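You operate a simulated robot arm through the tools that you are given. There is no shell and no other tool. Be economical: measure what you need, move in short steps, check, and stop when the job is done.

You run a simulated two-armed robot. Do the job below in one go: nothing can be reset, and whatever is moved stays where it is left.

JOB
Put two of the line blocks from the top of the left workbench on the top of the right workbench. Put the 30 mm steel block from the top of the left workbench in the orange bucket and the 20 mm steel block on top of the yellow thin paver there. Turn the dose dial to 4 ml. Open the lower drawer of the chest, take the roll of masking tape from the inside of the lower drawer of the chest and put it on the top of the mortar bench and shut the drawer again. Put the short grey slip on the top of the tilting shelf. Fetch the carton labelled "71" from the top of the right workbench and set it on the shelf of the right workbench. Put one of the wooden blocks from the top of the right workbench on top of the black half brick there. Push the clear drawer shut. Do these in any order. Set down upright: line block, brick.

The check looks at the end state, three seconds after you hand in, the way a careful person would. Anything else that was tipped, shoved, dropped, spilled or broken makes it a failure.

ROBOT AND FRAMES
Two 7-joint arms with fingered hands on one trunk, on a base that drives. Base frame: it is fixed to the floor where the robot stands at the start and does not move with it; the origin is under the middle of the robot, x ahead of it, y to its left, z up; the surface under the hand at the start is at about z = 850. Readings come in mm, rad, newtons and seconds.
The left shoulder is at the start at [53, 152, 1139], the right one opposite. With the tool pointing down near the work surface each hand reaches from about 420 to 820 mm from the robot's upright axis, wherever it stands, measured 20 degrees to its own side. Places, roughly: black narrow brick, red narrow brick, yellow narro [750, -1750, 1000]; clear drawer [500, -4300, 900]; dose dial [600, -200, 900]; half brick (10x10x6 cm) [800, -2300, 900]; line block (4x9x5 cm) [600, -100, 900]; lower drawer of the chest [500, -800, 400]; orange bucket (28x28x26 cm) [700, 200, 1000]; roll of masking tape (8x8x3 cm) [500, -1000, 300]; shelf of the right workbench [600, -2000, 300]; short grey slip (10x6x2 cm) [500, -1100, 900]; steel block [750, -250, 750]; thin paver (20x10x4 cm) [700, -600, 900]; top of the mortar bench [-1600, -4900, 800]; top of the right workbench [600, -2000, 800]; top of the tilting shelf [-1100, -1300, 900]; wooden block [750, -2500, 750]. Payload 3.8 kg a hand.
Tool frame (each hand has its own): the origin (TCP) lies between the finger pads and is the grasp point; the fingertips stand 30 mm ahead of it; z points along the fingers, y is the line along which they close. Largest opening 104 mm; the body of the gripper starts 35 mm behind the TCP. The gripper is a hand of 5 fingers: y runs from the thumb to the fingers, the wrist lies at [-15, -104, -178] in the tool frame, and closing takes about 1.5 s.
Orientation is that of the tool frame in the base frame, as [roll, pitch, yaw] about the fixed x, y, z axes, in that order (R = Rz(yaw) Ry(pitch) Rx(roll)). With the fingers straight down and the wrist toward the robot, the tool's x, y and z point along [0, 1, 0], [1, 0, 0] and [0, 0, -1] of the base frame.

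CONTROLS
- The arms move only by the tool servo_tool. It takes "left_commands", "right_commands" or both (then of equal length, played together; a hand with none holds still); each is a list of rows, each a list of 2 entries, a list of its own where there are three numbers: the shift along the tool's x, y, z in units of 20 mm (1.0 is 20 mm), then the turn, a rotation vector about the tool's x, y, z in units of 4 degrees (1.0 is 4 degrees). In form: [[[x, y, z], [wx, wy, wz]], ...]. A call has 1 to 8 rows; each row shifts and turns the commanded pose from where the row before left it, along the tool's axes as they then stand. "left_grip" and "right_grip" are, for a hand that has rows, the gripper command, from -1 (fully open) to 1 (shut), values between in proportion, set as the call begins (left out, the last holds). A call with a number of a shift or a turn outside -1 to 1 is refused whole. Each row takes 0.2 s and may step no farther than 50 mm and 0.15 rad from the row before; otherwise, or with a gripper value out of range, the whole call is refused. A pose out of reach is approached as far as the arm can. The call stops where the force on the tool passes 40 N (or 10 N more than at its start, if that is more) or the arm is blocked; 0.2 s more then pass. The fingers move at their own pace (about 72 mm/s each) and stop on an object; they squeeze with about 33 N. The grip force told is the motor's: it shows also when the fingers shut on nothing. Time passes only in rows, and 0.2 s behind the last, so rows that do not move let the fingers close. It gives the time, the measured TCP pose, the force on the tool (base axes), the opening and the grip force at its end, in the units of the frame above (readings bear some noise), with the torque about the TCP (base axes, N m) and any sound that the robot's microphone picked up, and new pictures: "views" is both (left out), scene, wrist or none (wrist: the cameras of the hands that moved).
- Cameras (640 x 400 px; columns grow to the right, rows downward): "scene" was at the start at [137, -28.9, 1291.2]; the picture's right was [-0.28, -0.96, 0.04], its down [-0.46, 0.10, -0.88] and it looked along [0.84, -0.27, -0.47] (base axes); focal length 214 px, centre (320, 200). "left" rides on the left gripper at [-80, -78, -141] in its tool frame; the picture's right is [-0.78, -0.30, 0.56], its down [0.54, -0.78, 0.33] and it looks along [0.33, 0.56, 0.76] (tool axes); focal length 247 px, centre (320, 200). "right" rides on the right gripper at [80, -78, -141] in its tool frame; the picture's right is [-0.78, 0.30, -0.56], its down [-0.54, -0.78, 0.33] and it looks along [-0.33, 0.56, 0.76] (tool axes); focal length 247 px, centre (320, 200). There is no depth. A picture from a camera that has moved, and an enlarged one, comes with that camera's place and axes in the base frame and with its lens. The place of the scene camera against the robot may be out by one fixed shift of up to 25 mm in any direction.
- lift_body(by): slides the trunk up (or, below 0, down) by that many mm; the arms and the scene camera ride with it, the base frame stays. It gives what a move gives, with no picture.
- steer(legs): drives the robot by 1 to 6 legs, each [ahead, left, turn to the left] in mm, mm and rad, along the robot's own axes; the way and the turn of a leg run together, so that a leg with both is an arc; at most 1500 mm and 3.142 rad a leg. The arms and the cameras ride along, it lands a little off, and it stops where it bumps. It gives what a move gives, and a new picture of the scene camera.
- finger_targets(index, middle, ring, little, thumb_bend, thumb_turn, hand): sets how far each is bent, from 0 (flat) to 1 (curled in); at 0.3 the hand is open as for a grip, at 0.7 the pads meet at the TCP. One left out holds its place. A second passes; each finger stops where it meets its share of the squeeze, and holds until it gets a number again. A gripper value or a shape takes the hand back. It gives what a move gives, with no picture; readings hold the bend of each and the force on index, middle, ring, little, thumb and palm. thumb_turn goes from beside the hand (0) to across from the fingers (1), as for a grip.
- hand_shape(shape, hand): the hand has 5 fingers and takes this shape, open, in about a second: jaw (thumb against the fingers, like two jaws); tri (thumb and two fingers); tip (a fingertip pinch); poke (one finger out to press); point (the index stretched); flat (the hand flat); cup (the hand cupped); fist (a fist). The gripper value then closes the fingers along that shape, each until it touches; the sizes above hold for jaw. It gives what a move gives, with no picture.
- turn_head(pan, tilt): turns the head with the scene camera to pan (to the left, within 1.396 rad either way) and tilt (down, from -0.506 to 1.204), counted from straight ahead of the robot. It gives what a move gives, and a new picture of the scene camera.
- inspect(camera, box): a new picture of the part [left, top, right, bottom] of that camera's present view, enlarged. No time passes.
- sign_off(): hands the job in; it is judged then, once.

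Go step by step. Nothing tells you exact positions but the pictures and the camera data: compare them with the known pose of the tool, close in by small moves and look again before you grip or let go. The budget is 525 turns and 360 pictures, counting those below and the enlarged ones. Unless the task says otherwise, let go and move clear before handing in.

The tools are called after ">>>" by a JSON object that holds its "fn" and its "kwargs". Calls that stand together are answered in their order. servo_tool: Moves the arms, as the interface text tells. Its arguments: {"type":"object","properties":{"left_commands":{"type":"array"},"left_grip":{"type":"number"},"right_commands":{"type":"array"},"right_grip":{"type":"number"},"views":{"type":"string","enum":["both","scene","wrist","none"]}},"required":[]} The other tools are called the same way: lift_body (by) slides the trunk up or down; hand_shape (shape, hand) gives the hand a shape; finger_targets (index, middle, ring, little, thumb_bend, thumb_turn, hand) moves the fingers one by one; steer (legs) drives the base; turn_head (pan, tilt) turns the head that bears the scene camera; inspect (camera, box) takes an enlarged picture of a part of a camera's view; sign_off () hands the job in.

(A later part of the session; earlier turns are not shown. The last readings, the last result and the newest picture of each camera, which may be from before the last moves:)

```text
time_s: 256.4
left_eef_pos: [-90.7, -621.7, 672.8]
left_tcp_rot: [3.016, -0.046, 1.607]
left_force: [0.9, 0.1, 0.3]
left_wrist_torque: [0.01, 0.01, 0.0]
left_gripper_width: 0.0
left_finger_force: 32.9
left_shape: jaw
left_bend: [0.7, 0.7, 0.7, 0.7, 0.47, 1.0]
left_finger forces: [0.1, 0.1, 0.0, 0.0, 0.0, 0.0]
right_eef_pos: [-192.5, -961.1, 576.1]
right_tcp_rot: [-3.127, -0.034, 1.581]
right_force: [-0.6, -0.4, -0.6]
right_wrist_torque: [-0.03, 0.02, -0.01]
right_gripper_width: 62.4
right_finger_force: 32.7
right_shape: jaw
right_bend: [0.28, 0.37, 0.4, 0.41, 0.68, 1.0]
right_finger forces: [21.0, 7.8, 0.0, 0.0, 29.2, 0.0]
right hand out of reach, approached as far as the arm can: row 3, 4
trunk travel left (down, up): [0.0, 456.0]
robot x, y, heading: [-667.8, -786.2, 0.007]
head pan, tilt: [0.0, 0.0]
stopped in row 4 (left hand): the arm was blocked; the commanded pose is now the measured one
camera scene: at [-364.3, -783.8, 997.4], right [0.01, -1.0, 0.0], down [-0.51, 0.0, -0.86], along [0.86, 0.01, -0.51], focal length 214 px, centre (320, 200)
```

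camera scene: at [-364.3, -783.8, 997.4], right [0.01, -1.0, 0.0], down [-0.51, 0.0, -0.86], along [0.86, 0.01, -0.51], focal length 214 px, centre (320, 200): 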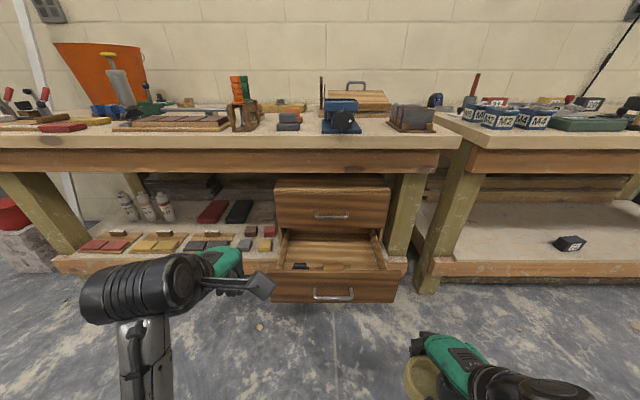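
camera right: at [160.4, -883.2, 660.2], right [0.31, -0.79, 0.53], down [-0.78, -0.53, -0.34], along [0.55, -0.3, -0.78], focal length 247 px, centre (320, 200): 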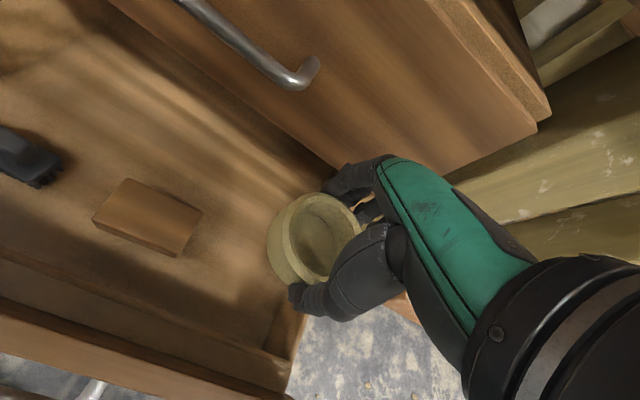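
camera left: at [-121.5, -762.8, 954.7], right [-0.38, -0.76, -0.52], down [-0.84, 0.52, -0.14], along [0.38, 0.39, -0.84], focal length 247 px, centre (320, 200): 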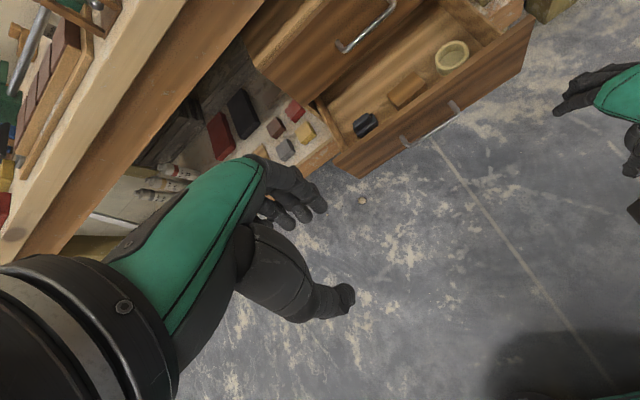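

>>> {"fn": "servo_tool", "kwargs": {"left_commands": [[[0, 0.5, 1], [0, 0, 0]], [[0, 0.5, 1], [0, 0, 0]], [[0, 0.5, 1], [0, 0, 0]], [[0, 0.5, 1], [0, 0, 0]], [[0, 0.5, 1], [0, 0, 0]], [[0, 0.5, 1], [0, 0, 0]], [[0, 0.5, 1], [0, 0, 0]], [[0, 0.5, 1], [0, 0, 0]]], "views": "none"}}

>>> {"fn": "servo_tool", "kwargs": {"left_commands": [[[0, 0, 1], [0, 0, 0]], [[0, 0, 1], [0, 0, 0]], [[0, 0, 1], [0, 0, 0]], [[0, 0, 1], [0, 0, 0]], [[0, 0, 1], [0, 0, 0]], [[0, 0, 1], [0, 0, 0]]], "views": "scene"}}

```text
time_s: 258.2
left_eef_pos: [5.0, -611.3, 518.0]
left_tcp_rot: [3.024, -0.045, 1.608]
left_force: [0.6, 0.9, 0.4]
left_wrist_torque: [0.01, -0.01, -0.01]
left_gripper_width: 0.0
left_finger_force: 33.4
left_shape: jaw
left_bend: [0.7, 0.7, 0.7, 0.7, 0.47, 1.0]
left_finger forces: [0.1, 0.1, 0.0, 0.0, 0.0, 0.1]
right_eef_pos: [-192.5, -959.9, 574.7]
right_tcp_rot: [-3.129, -0.032, 1.581]
right_force: [0.0, -0.2, -0.9]
right_wrist_torque: [-0.02, -0.01, 0.01]
right_gripper_width: 62.4
right_finger_force: 32.9
right_shape: jaw
right_bend: [0.28, 0.37, 0.4, 0.41, 0.68, 1.0]
right_finger forces: [21.1, 7.9, 0.0, 0.0, 29.1, 0.0]
trunk travel left (down, up): [0.0, 456.0]
robot x, y, heading: [-673.7, -786.4, 0.008]
head pan, tilt: [0.0, 0.0]
```

```text
time_s: 259.6
left_eef_pos: [18.8, -605.2, 399.7]
left_tcp_rot: [3.024, -0.047, 1.608]
left_force: [0.0, 0.1, 0.9]
left_wrist_torque: [0.03, -0.02, -0.02]
left_gripper_width: 0.1
left_finger_force: 33.2
left_shape: jaw
left_bend: [0.7, 0.7, 0.7, 0.7, 0.47, 1.0]
left_finger forces: [0.1, 0.0, 0.0, 0.1, 0.1, 0.0]
right_eef_pos: [-193.9, -961.2, 576.9]
right_tcp_rot: [-3.127, -0.033, 1.581]
right_force: [-0.2, -0.5, -1.5]
right_wrist_torque: [-0.02, 0.01, -0.01]
right_gripper_width: 62.1
right_finger_force: 32.7
right_shape: jaw
right_bend: [0.28, 0.37, 0.4, 0.41, 0.68, 1.0]
right_finger forces: [21.0, 8.0, 0.1, 0.0, 29.1, 0.0]
trunk travel left (down, up): [0.0, 456.0]
robot x, y, heading: [-671.8, -784.6, 0.008]
head pan, tilt: [0.0, 0.0]
camera scene: at [-364.3, -783.7, 996.6], right [0.01, -1.0, 0.0], down [-0.51, 0.0, -0.86], along [0.86, 0.01, -0.51], focal length 214 px, centre (320, 200)
```

scene: 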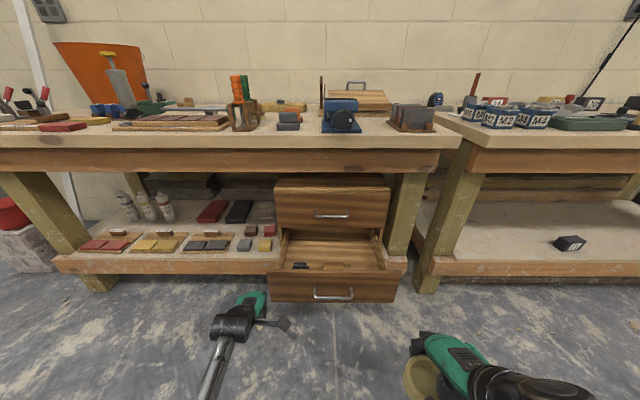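

>>> {"fn": "steer", "kwargs": {"legs": [[0, -217, 0]]}}

>>> {"fn": "steer", "kwargs": {"legs": [[150, 0, 0]]}}

```text
time_s: 261.3
left_eef_pos: [19.8, -821.2, 400.6]
left_tcp_rot: [3.023, -0.047, 1.608]
left_force: [0.0, -0.6, 0.0]
left_wrist_torque: [0.02, 0.01, 0.05]
left_gripper_width: 0.1
left_finger_force: 33.1
left_shape: jaw
left_bend: [0.7, 0.7, 0.7, 0.7, 0.47, 1.0]
left_finger forces: [0.0, 0.0, 0.0, 0.0, 0.0, 0.0]
right_eef_pos: [-192.3, -1177.6, 576.3]
right_tcp_rot: [-3.128, -0.034, 1.584]
right_force: [-0.4, 0.6, -0.7]
right_wrist_torque: [0.01, -0.02, 0.01]
right_gripper_width: 62.4
right_finger_force: 32.9
right_shape: jaw
right_bend: [0.28, 0.37, 0.4, 0.41, 0.68, 1.0]
right_finger forces: [21.1, 7.9, 0.0, 0.0, 29.1, 0.0]
trunk travel left (down, up): [0.0, 456.0]
robot x, y, heading: [-671.2, -1004.3, 0.011]
head pan, tilt: [0.0, 0.0]
camera scene: at [-362.5, -1002.1, 996.6], right [0.01, -1.0, 0.0], down [-0.51, 0.0, -0.86], along [0.86, 0.01, -0.51], focal length 214 px, centre (320, 200)
```

scene: 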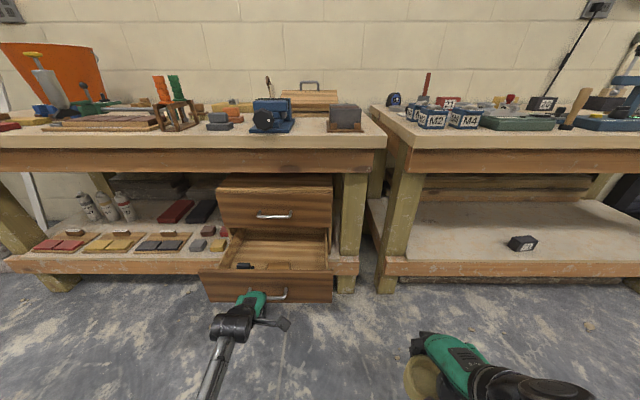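

```text
time_s: 262.6
left_eef_pos: [170.2, -820.7, 398.7]
left_tcp_rot: [3.025, -0.046, 1.611]
left_force: [-0.1, -0.7, 0.6]
left_wrist_torque: [-0.01, -0.01, 0.0]
left_gripper_width: 0.1
left_finger_force: 32.6
left_shape: jaw
left_bend: [0.7, 0.7, 0.7, 0.7, 0.48, 1.0]
left_finger forces: [0.0, 0.0, 0.0, 0.0, 0.1, 0.0]
right_eef_pos: [-39.9, -1176.4, 574.5]
right_tcp_rot: [-3.126, -0.034, 1.583]
right_force: [-0.5, 1.1, -0.6]
right_wrist_torque: [0.03, 0.02, 0.02]
right_gripper_width: 62.5
right_finger_force: 32.9
right_shape: jaw
right_bend: [0.28, 0.37, 0.4, 0.41, 0.68, 1.0]
right_finger forces: [21.1, 8.0, 0.1, 0.1, 29.1, 0.0]
trunk travel left (down, up): [0.0, 456.0]
robot x, y, heading: [-519.3, -995.8, 0.013]
head pan, tilt: [0.0, 0.0]
camera scene: at [-210.7, -999.6, 996.2], right [0.01, -1.0, 0.0], down [-0.51, -0.01, -0.86], along [0.86, 0.01, -0.51], focal length 214 px, centre (320, 200)
```

scene: 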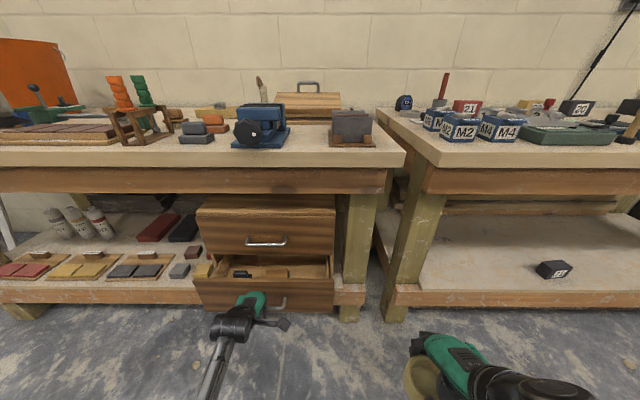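

>>> {"fn": "steer", "kwargs": {"legs": [[105, 0, 0]]}}

>>> {"fn": "inspect", "kwargs": {"camera": "scene", "box": [150, 190, 370, 330]}}

```text
time_s: 263.8
left_eef_pos: [275.2, -817.7, 399.4]
left_tcp_rot: [3.024, -0.045, 1.609]
left_force: [-1.6, -1.0, 0.4]
left_wrist_torque: [0.0, 0.0, -0.01]
left_gripper_width: 0.1
left_finger_force: 33.4
left_shape: jaw
left_bend: [0.7, 0.7, 0.7, 0.7, 0.48, 1.0]
left_finger forces: [0.1, 0.0, 0.0, 0.0, 0.0, 0.0]
right_eef_pos: [65.3, -1175.1, 575.0]
right_tcp_rot: [-3.127, -0.033, 1.583]
right_force: [1.2, 1.4, -1.0]
right_wrist_torque: [0.01, 0.0, -0.01]
right_gripper_width: 62.3
right_finger_force: 33.2
right_shape: jaw
right_bend: [0.28, 0.37, 0.4, 0.41, 0.68, 1.0]
right_finger forces: [21.2, 7.9, 0.0, 0.0, 29.1, 0.0]
trunk travel left (down, up): [0.0, 456.0]
robot x, y, heading: [-415.2, -999.3, 0.008]
head pan, tilt: [0.0, 0.0]
camera scene: at [-105.0, -998.4, 996.1], right [0.01, -1.0, 0.0], down [-0.51, -0.01, -0.86], along [0.86, 0.01, -0.51], focal length 214 px, centre (320, 200)
```

scene: 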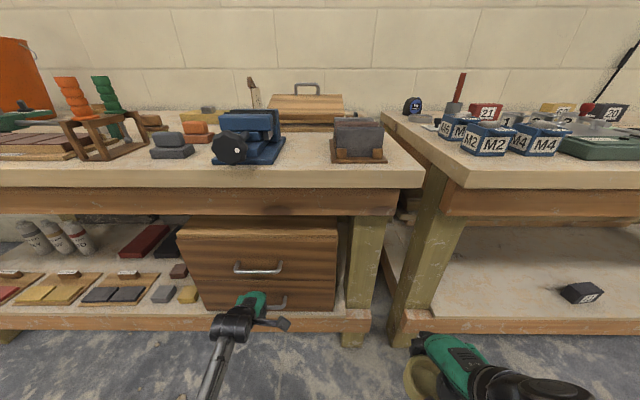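

```text
2.86 times, centred on (260, 260) of scene
camera zoom: at [-105.0, -998.4, 996.1], right [0.01, -1.0, 0.0], down [-0.51, -0.01, -0.86], along [0.86, 0.01, -0.51], focal length 613 px, centre (491, 29)
```

zoom: 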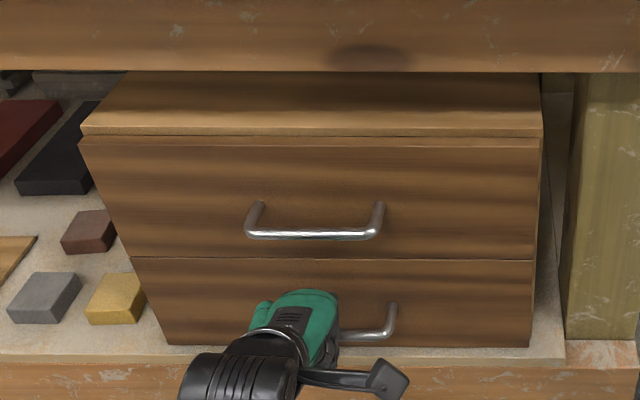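

>>> {"fn": "steer", "kwargs": {"legs": [[15, 0, 0]]}}

```text
time_s: 264.6
left_eef_pos: [291.4, -817.9, 400.1]
left_tcp_rot: [3.025, -0.047, 1.61]
left_force: [-4.1, -0.1, 2.2]
left_wrist_torque: [0.07, 0.08, 0.01]
left_gripper_width: 0.0
left_finger_force: 32.9
left_shape: jaw
left_bend: [0.7, 0.7, 0.7, 0.7, 0.49, 1.0]
left_finger forces: [0.0, 4.3, 0.0, 0.0, 0.1, 0.0]
right_eef_pos: [79.2, -1175.4, 576.6]
right_tcp_rot: [-3.128, -0.036, 1.585]
right_force: [0.3, 0.3, -0.8]
right_wrist_torque: [0.0, 0.0, 0.02]
right_gripper_width: 62.3
right_finger_force: 32.9
right_shape: jaw
right_bend: [0.28, 0.37, 0.4, 0.41, 0.68, 1.0]
right_finger forces: [21.1, 7.9, 0.0, 0.0, 29.1, 0.1]
trunk travel left (down, up): [0.0, 456.0]
robot x, y, heading: [-397.8, -998.4, 0.01]
head pan, tilt: [0.0, 0.0]
camera scene: at [-91.3, -998.5, 996.7], right [0.01, -1.0, 0.0], down [-0.51, -0.01, -0.86], along [0.86, 0.01, -0.51], focal length 214 px, centre (320, 200)
```

scene: 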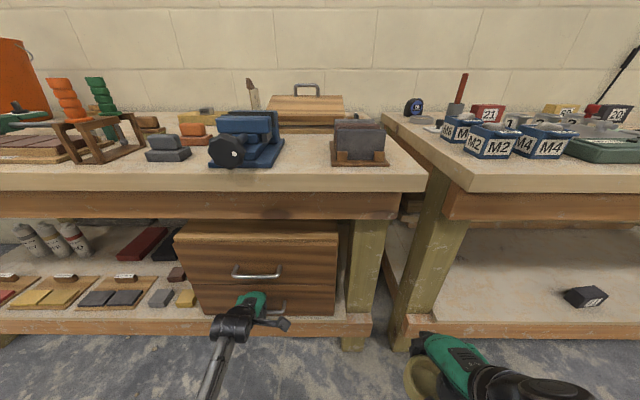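

>>> {"fn": "steer", "kwargs": {"legs": [[10, 0, 0]]}}

>>> {"fn": "inspect", "kwargs": {"camera": "scene", "box": [150, 200, 370, 330]}}

```text
time_s: 265.4
left_eef_pos: [293.3, -819.1, 400.3]
left_tcp_rot: [3.032, -0.044, 1.609]
left_force: [-19.5, -1.0, 15.5]
left_wrist_torque: [0.07, 0.03, 0.05]
left_gripper_width: 0.1
left_finger_force: 32.4
left_shape: jaw
left_bend: [0.7, 0.7, 0.7, 0.7, 0.49, 1.0]
left_finger forces: [0.0, 16.8, 0.0, 0.1, 0.0, 0.0]
right_eef_pos: [86.5, -1174.0, 576.1]
right_tcp_rot: [-3.129, -0.034, 1.582]
right_force: [0.0, 0.3, -1.9]
right_wrist_torque: [-0.01, 0.0, 0.0]
right_gripper_width: 62.2
right_finger_force: 33.6
right_shape: jaw
right_bend: [0.28, 0.37, 0.4, 0.41, 0.68, 1.0]
right_finger forces: [21.1, 7.8, 0.0, 0.1, 29.1, 0.1]
trunk travel left (down, up): [0.0, 456.0]
robot x, y, heading: [-390.6, -1001.4, 0.012]
head pan, tilt: [0.0, 0.0]
stopped in leg 1: the force on the tool passed its limit at 48 N (the readings are from after the stop); the commanded pose is now the measured one
camera scene: at [-86.8, -998.0, 997.8], right [0.01, -1.0, 0.0], down [-0.51, -0.01, -0.86], along [0.86, 0.01, -0.51], focal length 214 px, centre (320, 200)
```

scene: 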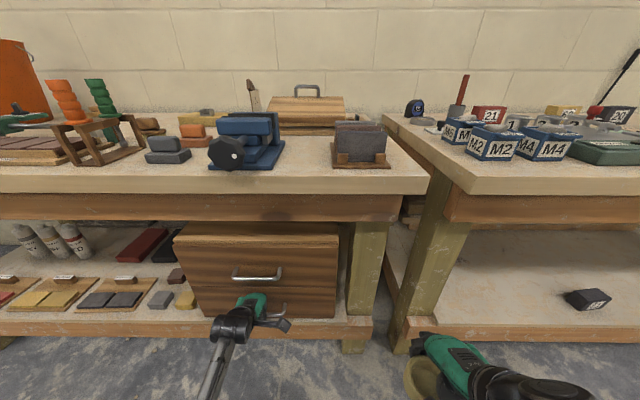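

```text
2.91 times, centred on (260, 265) of scene
camera zoom: at [-86.8, -998.0, 997.8], right [0.01, -1.0, 0.0], down [-0.51, -0.01, -0.86], along [0.86, 0.01, -0.51], focal length 624 px, centre (494, 11)
```

zoom: 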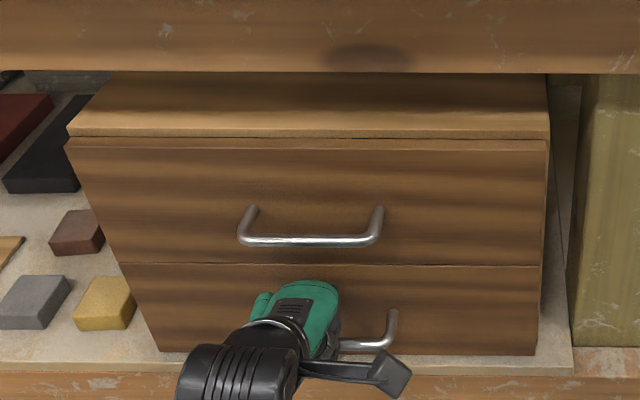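

The lower drawer is shut. I'll back off, raise the trunk, and look at the slips rack on the left bench.

>>> {"fn": "steer", "kwargs": {"legs": [[-300, 0, 0]]}}

>>> {"fn": "lift_body", "kwargs": {"by": 250}}

>>> {"fn": "turn_head", "kwargs": {"pan": 0.0, "tilt": 0.35}}

```text
time_s: 267.5
left_eef_pos: [-5.4, -823.9, 396.3]
left_tcp_rot: [3.033, -0.045, 1.609]
left_force: [-0.9, -0.2, -0.1]
left_wrist_torque: [0.03, -0.02, -0.01]
left_gripper_width: 0.0
left_finger_force: 32.4
left_shape: jaw
left_bend: [0.7, 0.7, 0.7, 0.7, 0.5, 1.0]
left_finger forces: [0.0, 0.1, 0.0, 0.0, 0.0, 0.1]
right_eef_pos: [-213.1, -1179.1, 577.6]
right_tcp_rot: [-3.128, -0.033, 1.582]
right_force: [0.2, 0.9, -1.4]
right_wrist_torque: [0.02, 0.01, 0.0]
right_gripper_width: 62.4
right_finger_force: 32.9
right_shape: jaw
right_bend: [0.28, 0.37, 0.4, 0.41, 0.68, 1.0]
right_finger forces: [21.1, 7.9, 0.0, 0.1, 29.0, 0.0]
trunk travel left (down, up): [0.0, 456.0]
robot x, y, heading: [-687.8, -1003.0, 0.012]
head pan, tilt: [0.0, 0.0]
camera scene: at [-384.1, -1001.6, 997.0], right [0.01, -1.0, 0.0], down [-0.51, -0.01, -0.86], along [0.86, 0.01, -0.51], focal length 214 px, centre (320, 200)
```

scene: 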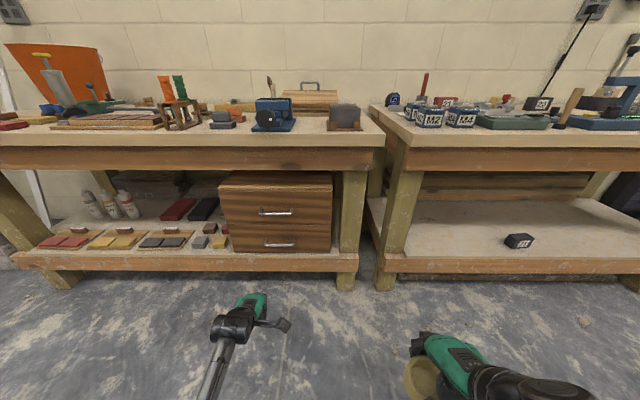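

```text
time_s: 270.0
left_eef_pos: [8.9, -823.1, 691.3]
left_tcp_rot: [2.977, -0.043, 1.609]
left_force: [-0.5, -0.4, -0.4]
left_wrist_torque: [-0.03, 0.02, 0.01]
left_gripper_width: 0.1
left_finger_force: 33.1
left_shape: jaw
left_bend: [0.7, 0.7, 0.7, 0.7, 0.5, 1.0]
left_finger forces: [0.0, 0.0, 0.0, 0.1, 0.1, 0.0]
right_eef_pos: [-212.2, -1177.6, 826.2]
right_tcp_rot: [-3.126, -0.036, 1.582]
right_force: [0.0, -0.1, -1.1]
right_wrist_torque: [0.01, 0.0, 0.02]
right_gripper_width: 62.1
right_finger_force: 32.9
right_shape: jaw
right_bend: [0.28, 0.37, 0.4, 0.41, 0.68, 1.0]
right_finger forces: [21.1, 7.9, 0.1, 0.0, 29.0, 0.1]
trunk travel left (down, up): [-250.0, 206.0]
robot x, y, heading: [-692.4, -1001.2, 0.009]
head pan, tilt: [0.0, 0.0]
```

```text
time_s: 270.9
left_eef_pos: [8.1, -822.9, 690.6]
left_tcp_rot: [2.974, -0.043, 1.609]
left_force: [-0.2, 0.1, 0.2]
left_wrist_torque: [-0.02, -0.02, -0.02]
left_gripper_width: 0.0
left_finger_force: 32.5
left_shape: jaw
left_bend: [0.7, 0.7, 0.7, 0.7, 0.5, 1.0]
left_finger forces: [0.0, 0.1, 0.1, 0.1, 0.0, 0.0]
right_eef_pos: [-212.1, -1178.0, 825.9]
right_tcp_rot: [-3.129, -0.034, 1.581]
right_force: [-0.6, 0.1, -1.1]
right_wrist_torque: [-0.01, 0.02, 0.0]
right_gripper_width: 62.2
right_finger_force: 33.3
right_shape: jaw
right_bend: [0.28, 0.37, 0.4, 0.41, 0.68, 1.0]
right_finger forces: [21.1, 7.9, 0.1, 0.1, 29.1, 0.0]
trunk travel left (down, up): [-250.0, 206.0]
robot x, y, heading: [-690.6, -998.5, 0.018]
head pan, tilt: [0.0, 0.351]
camera scene: at [-566.8, -1003.4, 1328.3], right [0.01, -1.0, 0.0], down [-0.45, 0.0, -0.89], along [0.89, 0.01, -0.45], focal length 214 px, centre (320, 200)
```

scene: 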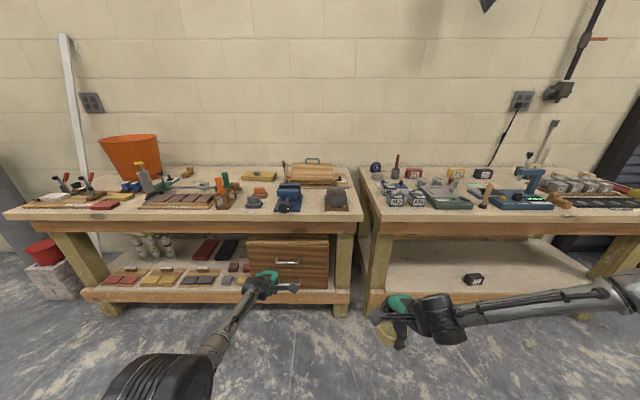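

>>> {"fn": "servo_tool", "kwargs": {"left_commands": [[[0, -0.5, -1], [0, 0, 0]], [[0, -0.5, -1], [0, 0, 0]], [[0, -0.5, -1], [0, 0, 0]], [[0, -0.5, -1], [0, 0, 0]], [[0, -0.5, -1], [0, 0, 0]], [[0, -0.5, -1], [0, 0, 0]], [[0, -0.5, -1], [0, 0, 0]], [[0, -0.5, -1], [0, 0, 0]]], "right_commands": [[[0, 0, -1], [0, 0, 0]], [[0, 0, -1], [0, 0, 0]], [[0, 0, -1], [0, 0, 0]], [[0, 0, -1], [0, 0, 0]], [[0, 0, -1], [0, 0, 0]], [[0, 0, -1], [0, 0, 0]], [[0, 0, -1], [0, 0, 0]], [[0, 0, -1], [0, 0, 0]]], "left_grip": -0.5, "views": "none"}}

>>> {"fn": "servo_tool", "kwargs": {"left_commands": [[[0, 0, -1], [0, 0, 0]], [[0, 0, -1], [0, 0, 0]], [[0, 0, -1], [0, 0, 0]], [[0, 0, -1], [0, 0, 0]], [[0, 0, -1], [0, 0, 0]], [[0, 0, -1], [0, 0, 0]], [[0, 0, -1], [0, 0, 0]], [[0, 0, -1], [0, 0, 0]]], "right_commands": [[[0, 0, -1], [0, 0, 0]], [[0, 0, -1], [0, 0, 0]], [[0, 0, -1], [0, 0, 0]], [[0, 0, -1], [0, 0, 0]], [[0, 0, -1], [0, 0, 0]], [[0, 0, -1], [0, 0, 0]], [[0, 0, -1], [0, 0, 0]], [[0, 0, 0], [0, 0, 0]]], "views": "none"}}

>>> {"fn": "servo_tool", "kwargs": {"left_commands": [[[0, 0, -1], [1, 0, 0]], [[0, 0, -1], [1, 0, 0]], [[0, 0, -1], [0.3, 0, 0]], [[0, 0, -1], [0, 0, 0]], [[0, 0, -1], [0, 0, 0]], [[0, 0, -1], [0, 0, 0]], [[0, 0, -1], [0, 0, 0]], [[0, 0, -1], [0, 0, 0]]], "views": "scene"}}

```text
time_s: 272.7
left_eef_pos: [-97.7, -832.4, 836.7]
left_tcp_rot: [2.975, -0.043, 1.61]
left_force: [0.3, 0.1, -0.9]
left_wrist_torque: [-0.01, 0.0, 0.02]
left_gripper_width: 78.1
left_finger_force: 0.0
left_shape: jaw
left_bend: [0.27, 0.36, 0.33, 0.34, 0.54, 0.99]
left_finger forces: [0.0, 0.0, 0.0, 0.0, 0.0, 0.1]
right_eef_pos: [-210.9, -1184.3, 986.0]
right_tcp_rot: [-3.129, -0.034, 1.582]
right_force: [0.1, 0.2, -1.1]
right_wrist_torque: [0.06, 0.01, -0.01]
right_gripper_width: 62.1
right_finger_force: 32.8
right_shape: jaw
right_bend: [0.28, 0.37, 0.4, 0.41, 0.68, 1.0]
right_finger forces: [21.0, 7.9, 0.1, 0.1, 28.9, 0.0]
trunk travel left (down, up): [-250.0, 206.0]
robot x, y, heading: [-691.7, -1001.1, 0.007]
head pan, tilt: [0.0, 0.351]
```

```text
time_s: 274.5
left_eef_pos: [-122.9, -840.2, 995.0]
left_tcp_rot: [2.976, -0.042, 1.608]
left_force: [0.7, 0.6, 0.3]
left_wrist_torque: [0.01, 0.01, 0.02]
left_gripper_width: 77.8
left_finger_force: 0.0
left_shape: jaw
left_bend: [0.27, 0.36, 0.33, 0.34, 0.54, 0.99]
left_finger forces: [0.1, 0.0, 0.0, 0.0, 0.0, 0.0]
right_eef_pos: [-206.6, -1189.5, 1125.8]
right_tcp_rot: [-3.128, -0.036, 1.582]
right_force: [-1.2, -0.1, -1.0]
right_wrist_torque: [0.0, 0.0, 0.02]
right_gripper_width: 62.2
right_finger_force: 32.8
right_shape: jaw
right_bend: [0.28, 0.37, 0.4, 0.41, 0.68, 1.0]
right_finger forces: [20.9, 7.9, 0.0, 0.1, 28.9, 0.0]
trunk travel left (down, up): [-250.0, 206.0]
robot x, y, heading: [-693.6, -1001.6, 0.006]
head pan, tilt: [0.0, 0.351]
```

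```text
time_s: 276.3
left_eef_pos: [-130.5, -847.3, 1152.4]
left_tcp_rot: [3.135, -0.043, 1.61]
left_force: [0.2, 0.2, -0.1]
left_wrist_torque: [0.01, -0.01, -0.03]
left_gripper_width: 78.2
left_finger_force: 0.2
left_shape: jaw
left_bend: [0.27, 0.36, 0.33, 0.34, 0.54, 0.99]
left_finger forces: [0.1, 0.0, 0.0, 0.0, 0.0, 0.1]
right_eef_pos: [-208.6, -1187.8, 1126.1]
right_tcp_rot: [-3.127, -0.035, 1.582]
right_force: [-0.4, 0.4, -0.9]
right_wrist_torque: [-0.01, 0.0, -0.05]
right_gripper_width: 62.2
right_finger_force: 32.8
right_shape: jaw
right_bend: [0.28, 0.37, 0.4, 0.41, 0.68, 1.0]
right_finger forces: [20.9, 7.9, 0.1, 0.0, 28.8, 0.0]
trunk travel left (down, up): [-250.0, 206.0]
robot x, y, heading: [-691.5, -1004.1, 0.011]
head pan, tilt: [0.0, 0.351]
camera scene: at [-567.0, -1003.7, 1328.3], right [0.01, -1.0, 0.0], down [-0.45, 0.0, -0.89], along [0.89, 0.01, -0.45], focal length 214 px, centre (320, 200)
```

scene: 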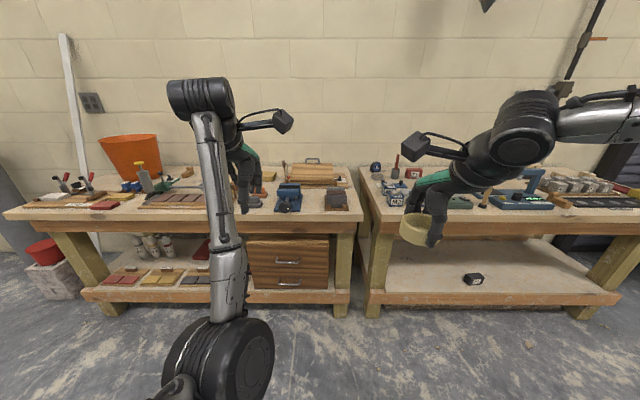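

>>> {"fn": "steer", "kwargs": {"legs": [[0, -215, 0], [440, 0, 0]]}}

>>> {"fn": "inspect", "kwargs": {"camera": "left", "box": [0, 0, 640, 400]}}

```text
time_s: 280.2
left_eef_pos: [311.3, -1053.9, 1154.0]
left_tcp_rot: [3.135, -0.044, 1.612]
left_force: [0.1, -1.3, 0.4]
left_wrist_torque: [0.02, 0.02, 0.02]
left_gripper_width: 78.2
left_finger_force: 0.1
left_shape: jaw
left_bend: [0.27, 0.36, 0.33, 0.34, 0.54, 0.99]
left_finger forces: [0.0, 0.1, 0.0, 0.0, 0.0, 0.1]
right_eef_pos: [233.1, -1395.6, 1126.6]
right_tcp_rot: [-3.128, -0.036, 1.584]
right_force: [0.7, -0.4, -0.8]
right_wrist_torque: [-0.02, 0.01, 0.02]
right_gripper_width: 62.0
right_finger_force: 33.5
right_shape: jaw
right_bend: [0.28, 0.37, 0.4, 0.41, 0.68, 1.0]
right_finger forces: [20.9, 7.9, 0.0, 0.1, 29.0, 0.0]
trunk travel left (down, up): [-250.0, 206.0]
robot x, y, heading: [-248.5, -1210.2, 0.012]
head pan, tilt: [0.0, 0.351]
camera scene: at [-126.7, -1211.6, 1328.4], right [0.01, -1.0, 0.0], down [-0.45, -0.01, -0.89], along [0.89, 0.01, -0.45], focal length 214 px, centre (320, 200)
```

scene: 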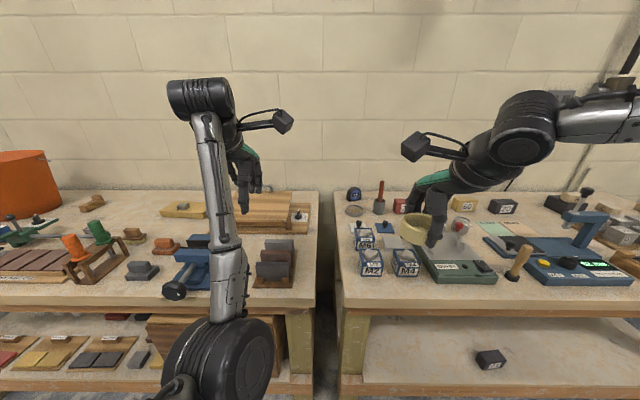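

```text
1.00 times, centred on (320, 200) of left (not enlarged: the box is as wide or as high as the picture)
camera zoom: at [235.5, -1145.3, 1290.7], right [-0.26, -0.76, -0.59], down [-0.8, 0.52, -0.31], along [0.55, 0.39, -0.74], focal length 247 px, centre (320, 200)
```

zoom: 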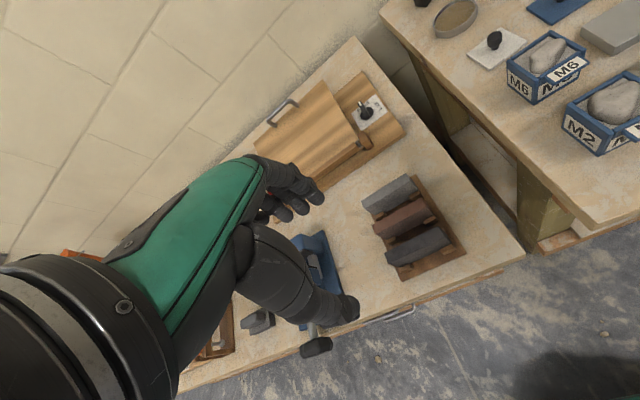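

>>> {"fn": "inspect", "kwargs": {"camera": "left", "box": [340, 160, 480, 290]}}

>>> {"fn": "inspect", "kwargs": {"camera": "scene", "box": [230, 225, 320, 295]}}

```text
3.08 times, centred on (410, 225) of left
camera zoom: at [235.5, -1145.3, 1290.7], right [-0.26, -0.76, -0.59], down [-0.8, 0.52, -0.31], along [0.55, 0.39, -0.74], focal length 760 px, centre (43, 123)
```

zoom: 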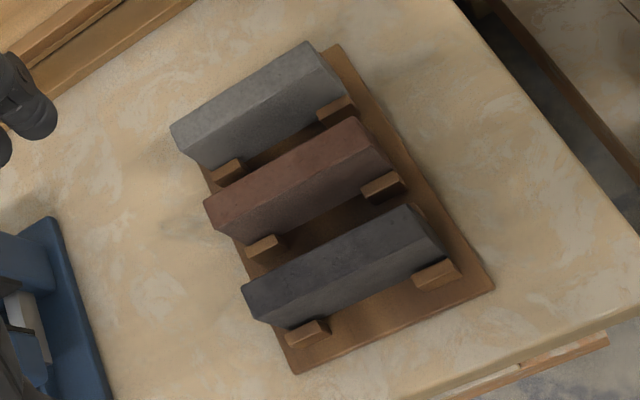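

```text
5.71 times, centred on (275, 260) of scene
camera zoom: at [-126.7, -1211.6, 1328.4], right [0.01, -1.0, 0.0], down [-0.45, -0.01, -0.89], along [0.89, 0.01, -0.45], focal length 1226 px, centre (577, -143)
```

zoom: 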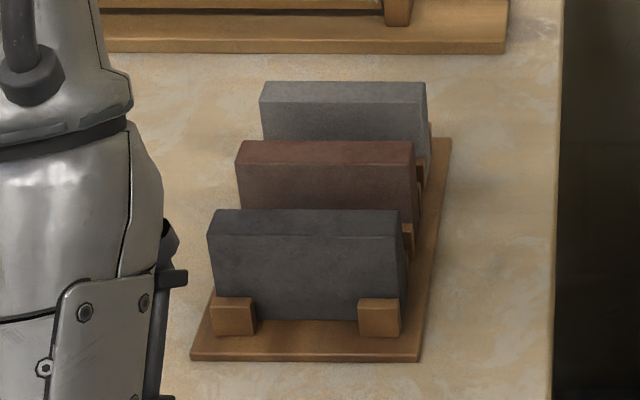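

The light grey slip is the rear one in the rack, at about (447,-1074), standing on edge. I'll move in above it.

>>> {"fn": "steer", "kwargs": {"legs": [[132, -18, -0.01]]}}

>>> {"fn": "servo_tool", "kwargs": {"left_commands": [[[0, 0, 1], [0, -0.63, 0.6]], [[0, 0, 1], [0, 0, 0]], [[0, 0, 1], [0, 0, 0]], [[0, 0, 1], [0, 0, 0]], [[0, 0, 1], [0, 0, 0]], [[0, 0, 1], [0, 0, 0]], [[0, 0, 1], [0, 0, 0]], [[0, 0, 1], [0, 0, 0]]], "left_grip": 0.3, "views": "both"}}

```text
time_s: 281.5
left_eef_pos: [443.9, -1076.0, 1153.7]
left_tcp_rot: [3.133, -0.042, 1.603]
left_force: [0.4, 0.0, -0.5]
left_wrist_torque: [-0.01, -0.01, 0.03]
left_gripper_width: 78.0
left_finger_force: 0.1
left_shape: jaw
left_bend: [0.27, 0.36, 0.33, 0.34, 0.54, 0.99]
left_finger forces: [0.0, 0.0, 0.1, 0.1, 0.1, 0.0]
right_eef_pos: [362.7, -1416.8, 1127.9]
right_tcp_rot: [-3.13, -0.035, 1.576]
right_force: [-0.6, -0.2, -0.8]
right_wrist_torque: [0.02, -0.03, -0.02]
right_gripper_width: 62.3
right_finger_force: 32.6
right_shape: jaw
right_bend: [0.28, 0.37, 0.4, 0.41, 0.68, 1.0]
right_finger forces: [20.9, 7.9, 0.1, 0.0, 28.9, 0.0]
trunk travel left (down, up): [-250.0, 206.0]
robot x, y, heading: [-117.4, -1225.4, 0.007]
head pan, tilt: [0.0, 0.351]
camera scene: at [5.0, -1229.6, 1328.5], right [0.0, -1.0, 0.0], down [-0.45, 0.0, -0.9], along [0.9, 0.0, -0.45], focal length 214 px, centre (320, 200)
```

scene: 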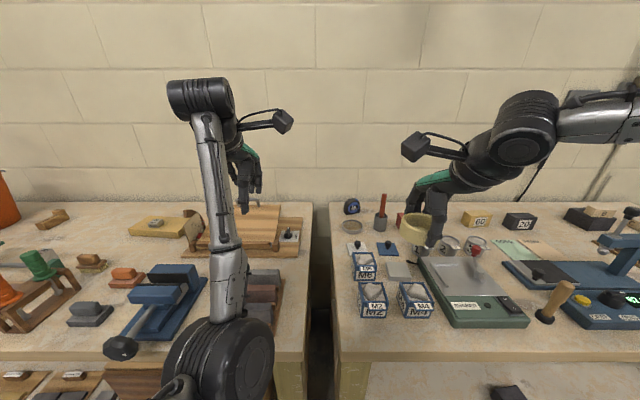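

```text
time_s: 283.3
left_eef_pos: [446.8, -1075.2, 991.3]
left_tcp_rot: [3.134, 0.0, 1.561]
left_force: [0.3, -0.6, 0.3]
left_wrist_torque: [0.02, -0.01, 0.01]
left_gripper_width: 36.8
left_finger_force: 0.1
left_shape: jaw
left_bend: [0.74, 0.51, 0.48, 0.45, 0.73, 1.0]
left_finger forces: [0.0, 0.0, 0.0, 0.1, 0.1, 0.1]
right_eef_pos: [363.8, -1417.4, 1126.3]
right_tcp_rot: [-3.129, -0.035, 1.576]
right_force: [0.0, -0.2, -0.7]
right_wrist_torque: [-0.02, -0.02, 0.0]
right_gripper_width: 62.2
right_finger_force: 33.0
right_shape: jaw
right_bend: [0.28, 0.37, 0.4, 0.41, 0.68, 1.0]
right_finger forces: [20.8, 7.9, 0.1, 0.2, 28.9, 0.0]
trunk travel left (down, up): [-250.0, 206.0]
robot x, y, heading: [-117.2, -1225.6, 0.003]
head pan, tilt: [0.0, 0.351]
camera scene: at [6.2, -1229.6, 1328.3], right [0.0, -1.0, 0.0], down [-0.45, 0.0, -0.89], along [0.89, 0.0, -0.45], focal length 214 px, centre (320, 200)
camera left: at [366.0, -1156.4, 1133.0], right [-0.3, -0.77, -0.56], down [-0.77, 0.54, -0.34], along [0.56, 0.33, -0.76], focal length 247 px, centre (320, 200)
```

scene: 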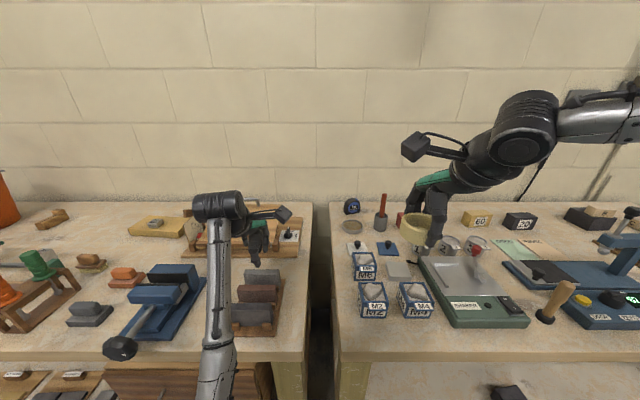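
left: 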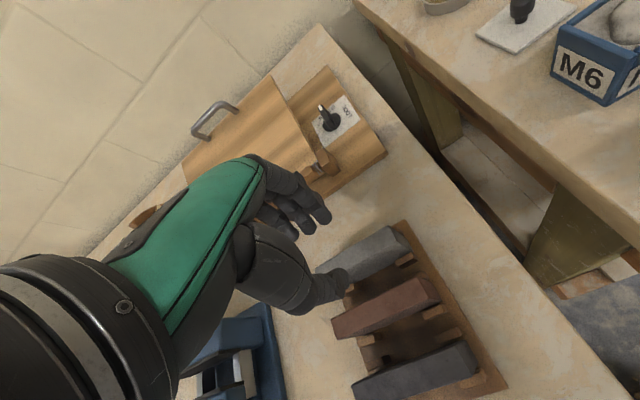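

>>> {"fn": "inspect", "kwargs": {"camera": "left", "box": [260, 170, 460, 330]}}

```text
2.50 times, centred on (360, 250) of left
camera zoom: at [366.0, -1156.4, 1133.0], right [-0.3, -0.77, -0.56], down [-0.77, 0.54, -0.34], along [0.56, 0.33, -0.76], focal length 617 px, centre (220, 75)
```

zoom: 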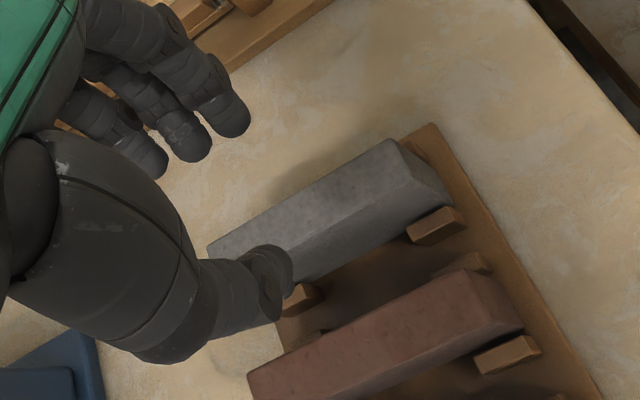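

>>> {"fn": "servo_tool", "kwargs": {"left_commands": [[[0, 0, 1], [0, 0, 0]], [[0, 0, 1], [0, 0, 0]], [[0, 0, 0.7], [0, 0, 0]], [[0, 0, 0.5], [0, 0, 0]]], "views": "wrist"}}

```text
time_s: 284.3
left_eef_pos: [446.8, -1077.5, 929.2]
left_tcp_rot: [3.134, -0.002, 1.56]
left_force: [0.5, -0.1, 0.5]
left_wrist_torque: [-0.03, -0.04, 0.0]
left_gripper_width: 36.8
left_finger_force: 0.1
left_shape: jaw
left_bend: [0.74, 0.51, 0.48, 0.45, 0.73, 1.0]
left_finger forces: [0.1, 0.0, 0.1, 0.0, 0.0, 0.0]
right_eef_pos: [364.5, -1417.0, 1125.1]
right_tcp_rot: [-3.127, -0.033, 1.576]
right_force: [-1.2, 0.1, -0.7]
right_wrist_torque: [-0.02, -0.01, 0.0]
right_gripper_width: 62.2
right_finger_force: 33.2
right_shape: jaw
right_bend: [0.28, 0.37, 0.4, 0.41, 0.68, 1.0]
right_finger forces: [20.8, 7.8, 0.0, 0.0, 28.9, 0.0]
trunk travel left (down, up): [-250.0, 206.0]
robot x, y, heading: [-116.1, -1228.3, 0.003]
head pan, tilt: [0.0, 0.351]
camera left: at [366.8, -1156.2, 1070.0], right [-0.3, -0.77, -0.56], down [-0.77, 0.54, -0.34], along [0.56, 0.33, -0.76], focal length 247 px, centre (320, 200)
```

left: 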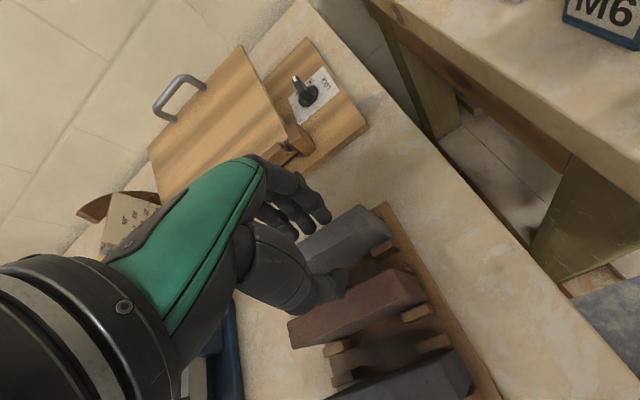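

Straddling the slip; closing and lifting.

>>> {"fn": "servo_tool", "kwargs": {"left_commands": [[[0, 0, 0.2], [0, 0, 0]], [[0, 0, 0], [0, 0, 0]], [[0, 0, 0], [0, 0, 0]], [[0, 0, 0], [0, 0, 0]], [[0, 0, 0], [0, 0, 0]]], "left_grip": 1, "views": "none"}}

>>> {"fn": "servo_tool", "kwargs": {"left_commands": [[[0, 0, -0.5], [0, 0, 0]], [[0, 0, -0.5], [0, 0, 0]], [[0, 0, -1], [0, 0, 0]], [[0, 0, -1], [0, 0, 0]], [[0, 0, -1], [0, 0, 0]], [[0, 0, -1], [0, 0, 0]], [[0, 0, -1], [0, 0, 0]], [[0, 0, -1], [0, 0, 0]]], "views": "both"}}

```text
time_s: 285.5
left_eef_pos: [446.7, -1076.4, 926.3]
left_tcp_rot: [3.134, 0.002, 1.559]
left_force: [3.3, 0.4, 4.2]
left_wrist_torque: [0.06, -0.12, -0.15]
left_gripper_width: 15.4
left_finger_force: 32.9
left_shape: jaw
left_bend: [0.73, 0.62, 0.62, 0.68, 0.75, 1.0]
left_finger forces: [17.3, 8.7, 4.6, 1.2, 28.9, 0.1]
right_eef_pos: [363.0, -1416.2, 1127.1]
right_tcp_rot: [-3.128, -0.034, 1.576]
right_force: [1.0, -0.2, -1.1]
right_wrist_torque: [0.01, -0.01, -0.01]
right_gripper_width: 62.0
right_finger_force: 33.1
right_shape: jaw
right_bend: [0.28, 0.37, 0.4, 0.41, 0.68, 1.0]
right_finger forces: [20.9, 8.0, 0.0, 0.0, 28.9, 0.0]
trunk travel left (down, up): [-250.0, 206.0]
robot x, y, heading: [-121.8, -1224.4, 0.006]
head pan, tilt: [0.0, 0.351]
```

```text
time_s: 287.3
left_eef_pos: [446.0, -1076.3, 1065.6]
left_tcp_rot: [3.137, 0.001, 1.56]
left_force: [0.3, -0.4, -1.0]
left_wrist_torque: [-0.01, -0.02, 0.0]
left_gripper_width: 14.8
left_finger_force: 33.3
left_shape: jaw
left_bend: [0.72, 0.63, 0.65, 0.71, 0.75, 1.0]
left_finger forces: [19.3, 6.9, 3.4, 0.0, 29.4, 0.0]
right_eef_pos: [363.2, -1419.2, 1126.0]
right_tcp_rot: [-3.126, -0.034, 1.575]
right_force: [0.5, -0.1, -0.3]
right_wrist_torque: [-0.02, 0.01, 0.01]
right_gripper_width: 62.3
right_finger_force: 32.5
right_shape: jaw
right_bend: [0.28, 0.37, 0.4, 0.41, 0.68, 1.0]
right_finger forces: [20.9, 8.0, 0.0, 0.0, 28.9, 0.1]
trunk travel left (down, up): [-250.0, 206.0]
robot x, y, heading: [-114.7, -1230.4, 0.006]
head pan, tilt: [0.0, 0.351]
camera scene: at [6.3, -1229.8, 1328.3], right [0.0, -1.0, 0.0], down [-0.45, 0.0, -0.89], along [0.89, 0.0, -0.45], focal length 214 px, centre (320, 200)
camera left: at [366.0, -1156.4, 1206.6], right [-0.3, -0.77, -0.56], down [-0.77, 0.54, -0.34], along [0.56, 0.33, -0.76], focal length 247 px, centre (320, 200)
```

scene: 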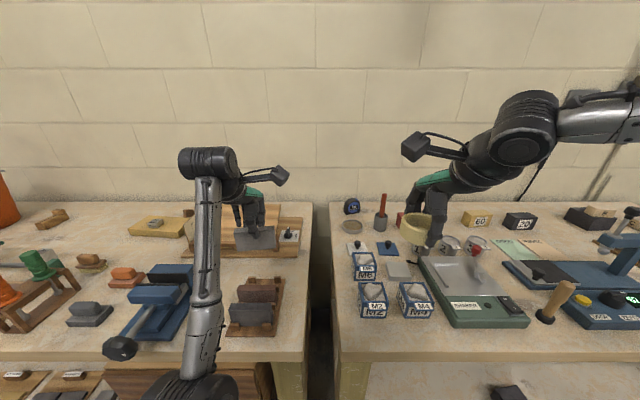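
left: 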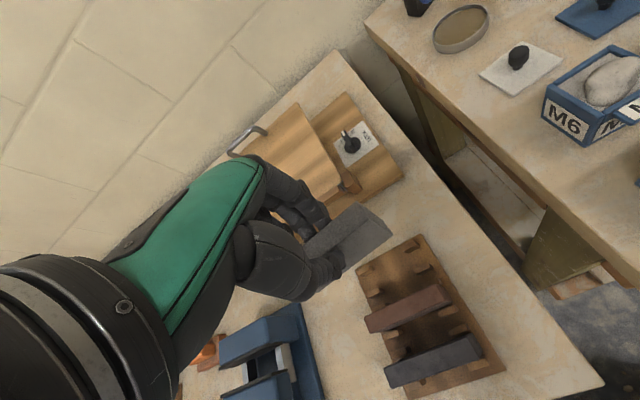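

The slip is held. I'll back off, turn part way, and look for the tilting shelf behind me.

>>> {"fn": "steer", "kwargs": {"legs": [[-300, 0, 0], [0, 0, 1.571]]}}

>>> {"fn": "turn_head", "kwargs": {"pan": 1.1, "tilt": 0.25}}

```text
time_s: 293.2
left_eef_pos: [-582.6, -669.2, 1065.2]
left_tcp_rot: [3.136, 0.0, -3.13]
left_force: [-0.4, 0.0, -1.9]
left_wrist_torque: [-0.02, 0.01, 0.01]
left_gripper_width: 14.7
left_finger_force: 33.0
left_shape: jaw
left_bend: [0.72, 0.63, 0.66, 0.71, 0.75, 1.0]
left_finger forces: [19.1, 6.7, 3.3, 0.1, 29.1, 0.0]
right_eef_pos: [-239.4, -743.5, 1126.2]
right_tcp_rot: [-3.128, -0.035, -3.114]
right_force: [0.1, -0.2, -1.1]
right_wrist_torque: [0.0, 0.03, -0.02]
right_gripper_width: 61.5
right_finger_force: 32.6
right_shape: jaw
right_bend: [0.28, 0.37, 0.4, 0.41, 0.68, 1.0]
right_finger forces: [20.7, 7.8, 0.0, 0.0, 28.6, 0.0]
trunk travel left (down, up): [-250.0, 206.0]
robot x, y, heading: [-418.7, -1231.4, 1.598]
head pan, tilt: [0.0, 0.351]
camera scene: at [-442.3, -1085.9, 1328.2], right [1.0, 0.03, 0.0], down [0.01, -0.45, -0.89], along [-0.02, 0.89, -0.45], focal length 214 px, centre (320, 200)
```

scene: 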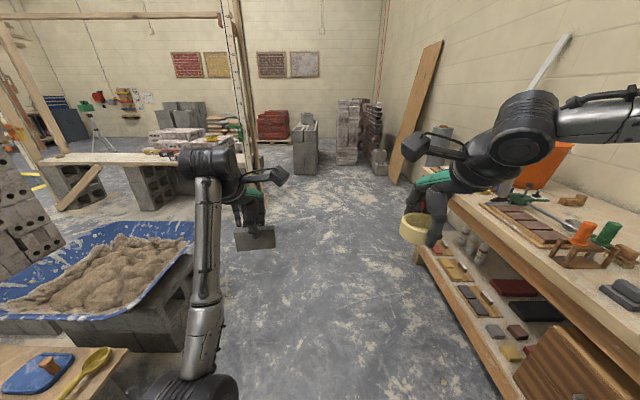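

```text
time_s: 294.5
left_eef_pos: [-583.3, -669.2, 1066.0]
left_tcp_rot: [3.137, 0.0, -3.129]
left_force: [0.2, 0.5, -1.5]
left_wrist_torque: [0.04, 0.01, -0.02]
left_gripper_width: 15.0
left_finger_force: 32.2
left_shape: jaw
left_bend: [0.72, 0.63, 0.66, 0.71, 0.75, 1.0]
left_finger forces: [19.1, 6.6, 3.3, 0.0, 29.1, 0.1]
right_eef_pos: [-240.0, -742.0, 1125.4]
right_tcp_rot: [-3.128, -0.036, -3.114]
right_force: [-0.6, -0.9, -1.0]
right_wrist_torque: [-0.02, 0.01, 0.01]
right_gripper_width: 61.9
right_finger_force: 32.6
right_shape: jaw
right_bend: [0.28, 0.37, 0.4, 0.41, 0.68, 1.0]
right_finger forces: [20.6, 7.9, 0.0, 0.1, 28.6, 0.1]
trunk travel left (down, up): [-250.0, 206.0]
robot x, y, heading: [-418.3, -1231.2, 1.598]
head pan, tilt: [1.1, 0.25]
camera scene: at [-524.2, -1137.3, 1343.3], right [0.43, 0.9, -0.1], down [0.23, -0.22, -0.95], along [-0.87, 0.39, -0.3], focal length 214 px, centre (320, 200)
```

scene: 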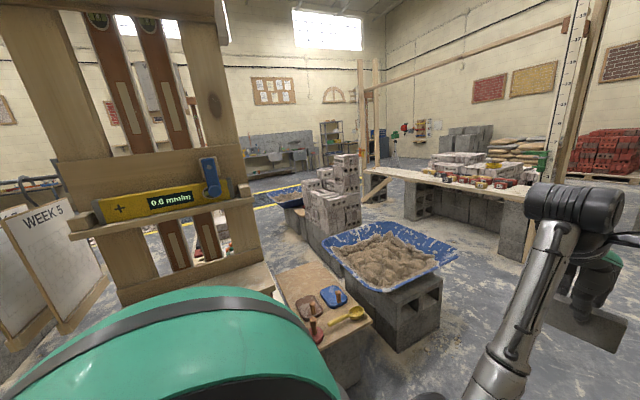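

>>> {"fn": "turn_head", "kwargs": {"pan": 1.39, "tilt": 0.45}}

>>> {"fn": "inspect", "kwargs": {"camera": "scene", "box": [160, 120, 420, 300]}}

```text
time_s: 295.3
left_eef_pos: [-582.6, -667.0, 1065.4]
left_tcp_rot: [3.136, -0.001, -3.128]
left_force: [0.2, -0.2, -2.0]
left_wrist_torque: [0.04, -0.03, -0.02]
left_gripper_width: 15.0
left_finger_force: 32.7
left_shape: jaw
left_bend: [0.72, 0.63, 0.66, 0.71, 0.75, 1.0]
left_finger forces: [19.1, 6.7, 3.2, 0.1, 29.1, 0.0]
right_eef_pos: [-238.3, -741.5, 1126.3]
right_tcp_rot: [-3.127, -0.037, -3.113]
right_force: [-0.5, 0.6, -1.4]
right_wrist_torque: [0.02, 0.03, -0.01]
right_gripper_width: 61.7
right_finger_force: 33.6
right_shape: jaw
right_bend: [0.28, 0.37, 0.4, 0.41, 0.68, 1.0]
right_finger forces: [20.6, 7.9, 0.0, 0.0, 28.6, 0.0]
trunk travel left (down, up): [-250.0, 206.0]
robot x, y, heading: [-418.2, -1226.9, 1.602]
head pan, tilt: [1.389, 0.45]
camera scene: at [-530.7, -1165.3, 1327.8], right [0.16, 0.98, -0.11], down [0.43, -0.17, -0.89], along [-0.89, 0.09, -0.45], focal length 214 px, centre (320, 200)
```

scene: 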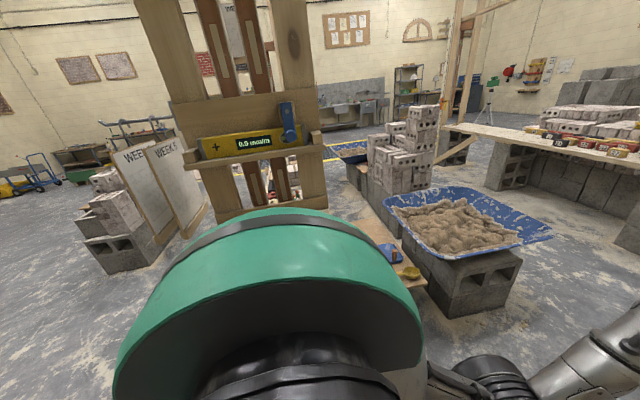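

```text
2.22 times, centred on (290, 210) of scene
camera zoom: at [-530.7, -1165.3, 1327.8], right [0.16, 0.98, -0.11], down [0.43, -0.17, -0.89], along [-0.89, 0.09, -0.45], focal length 477 px, centre (387, 178)
```

zoom: 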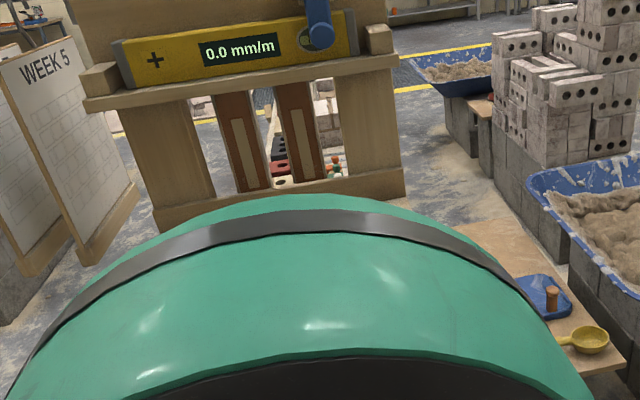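

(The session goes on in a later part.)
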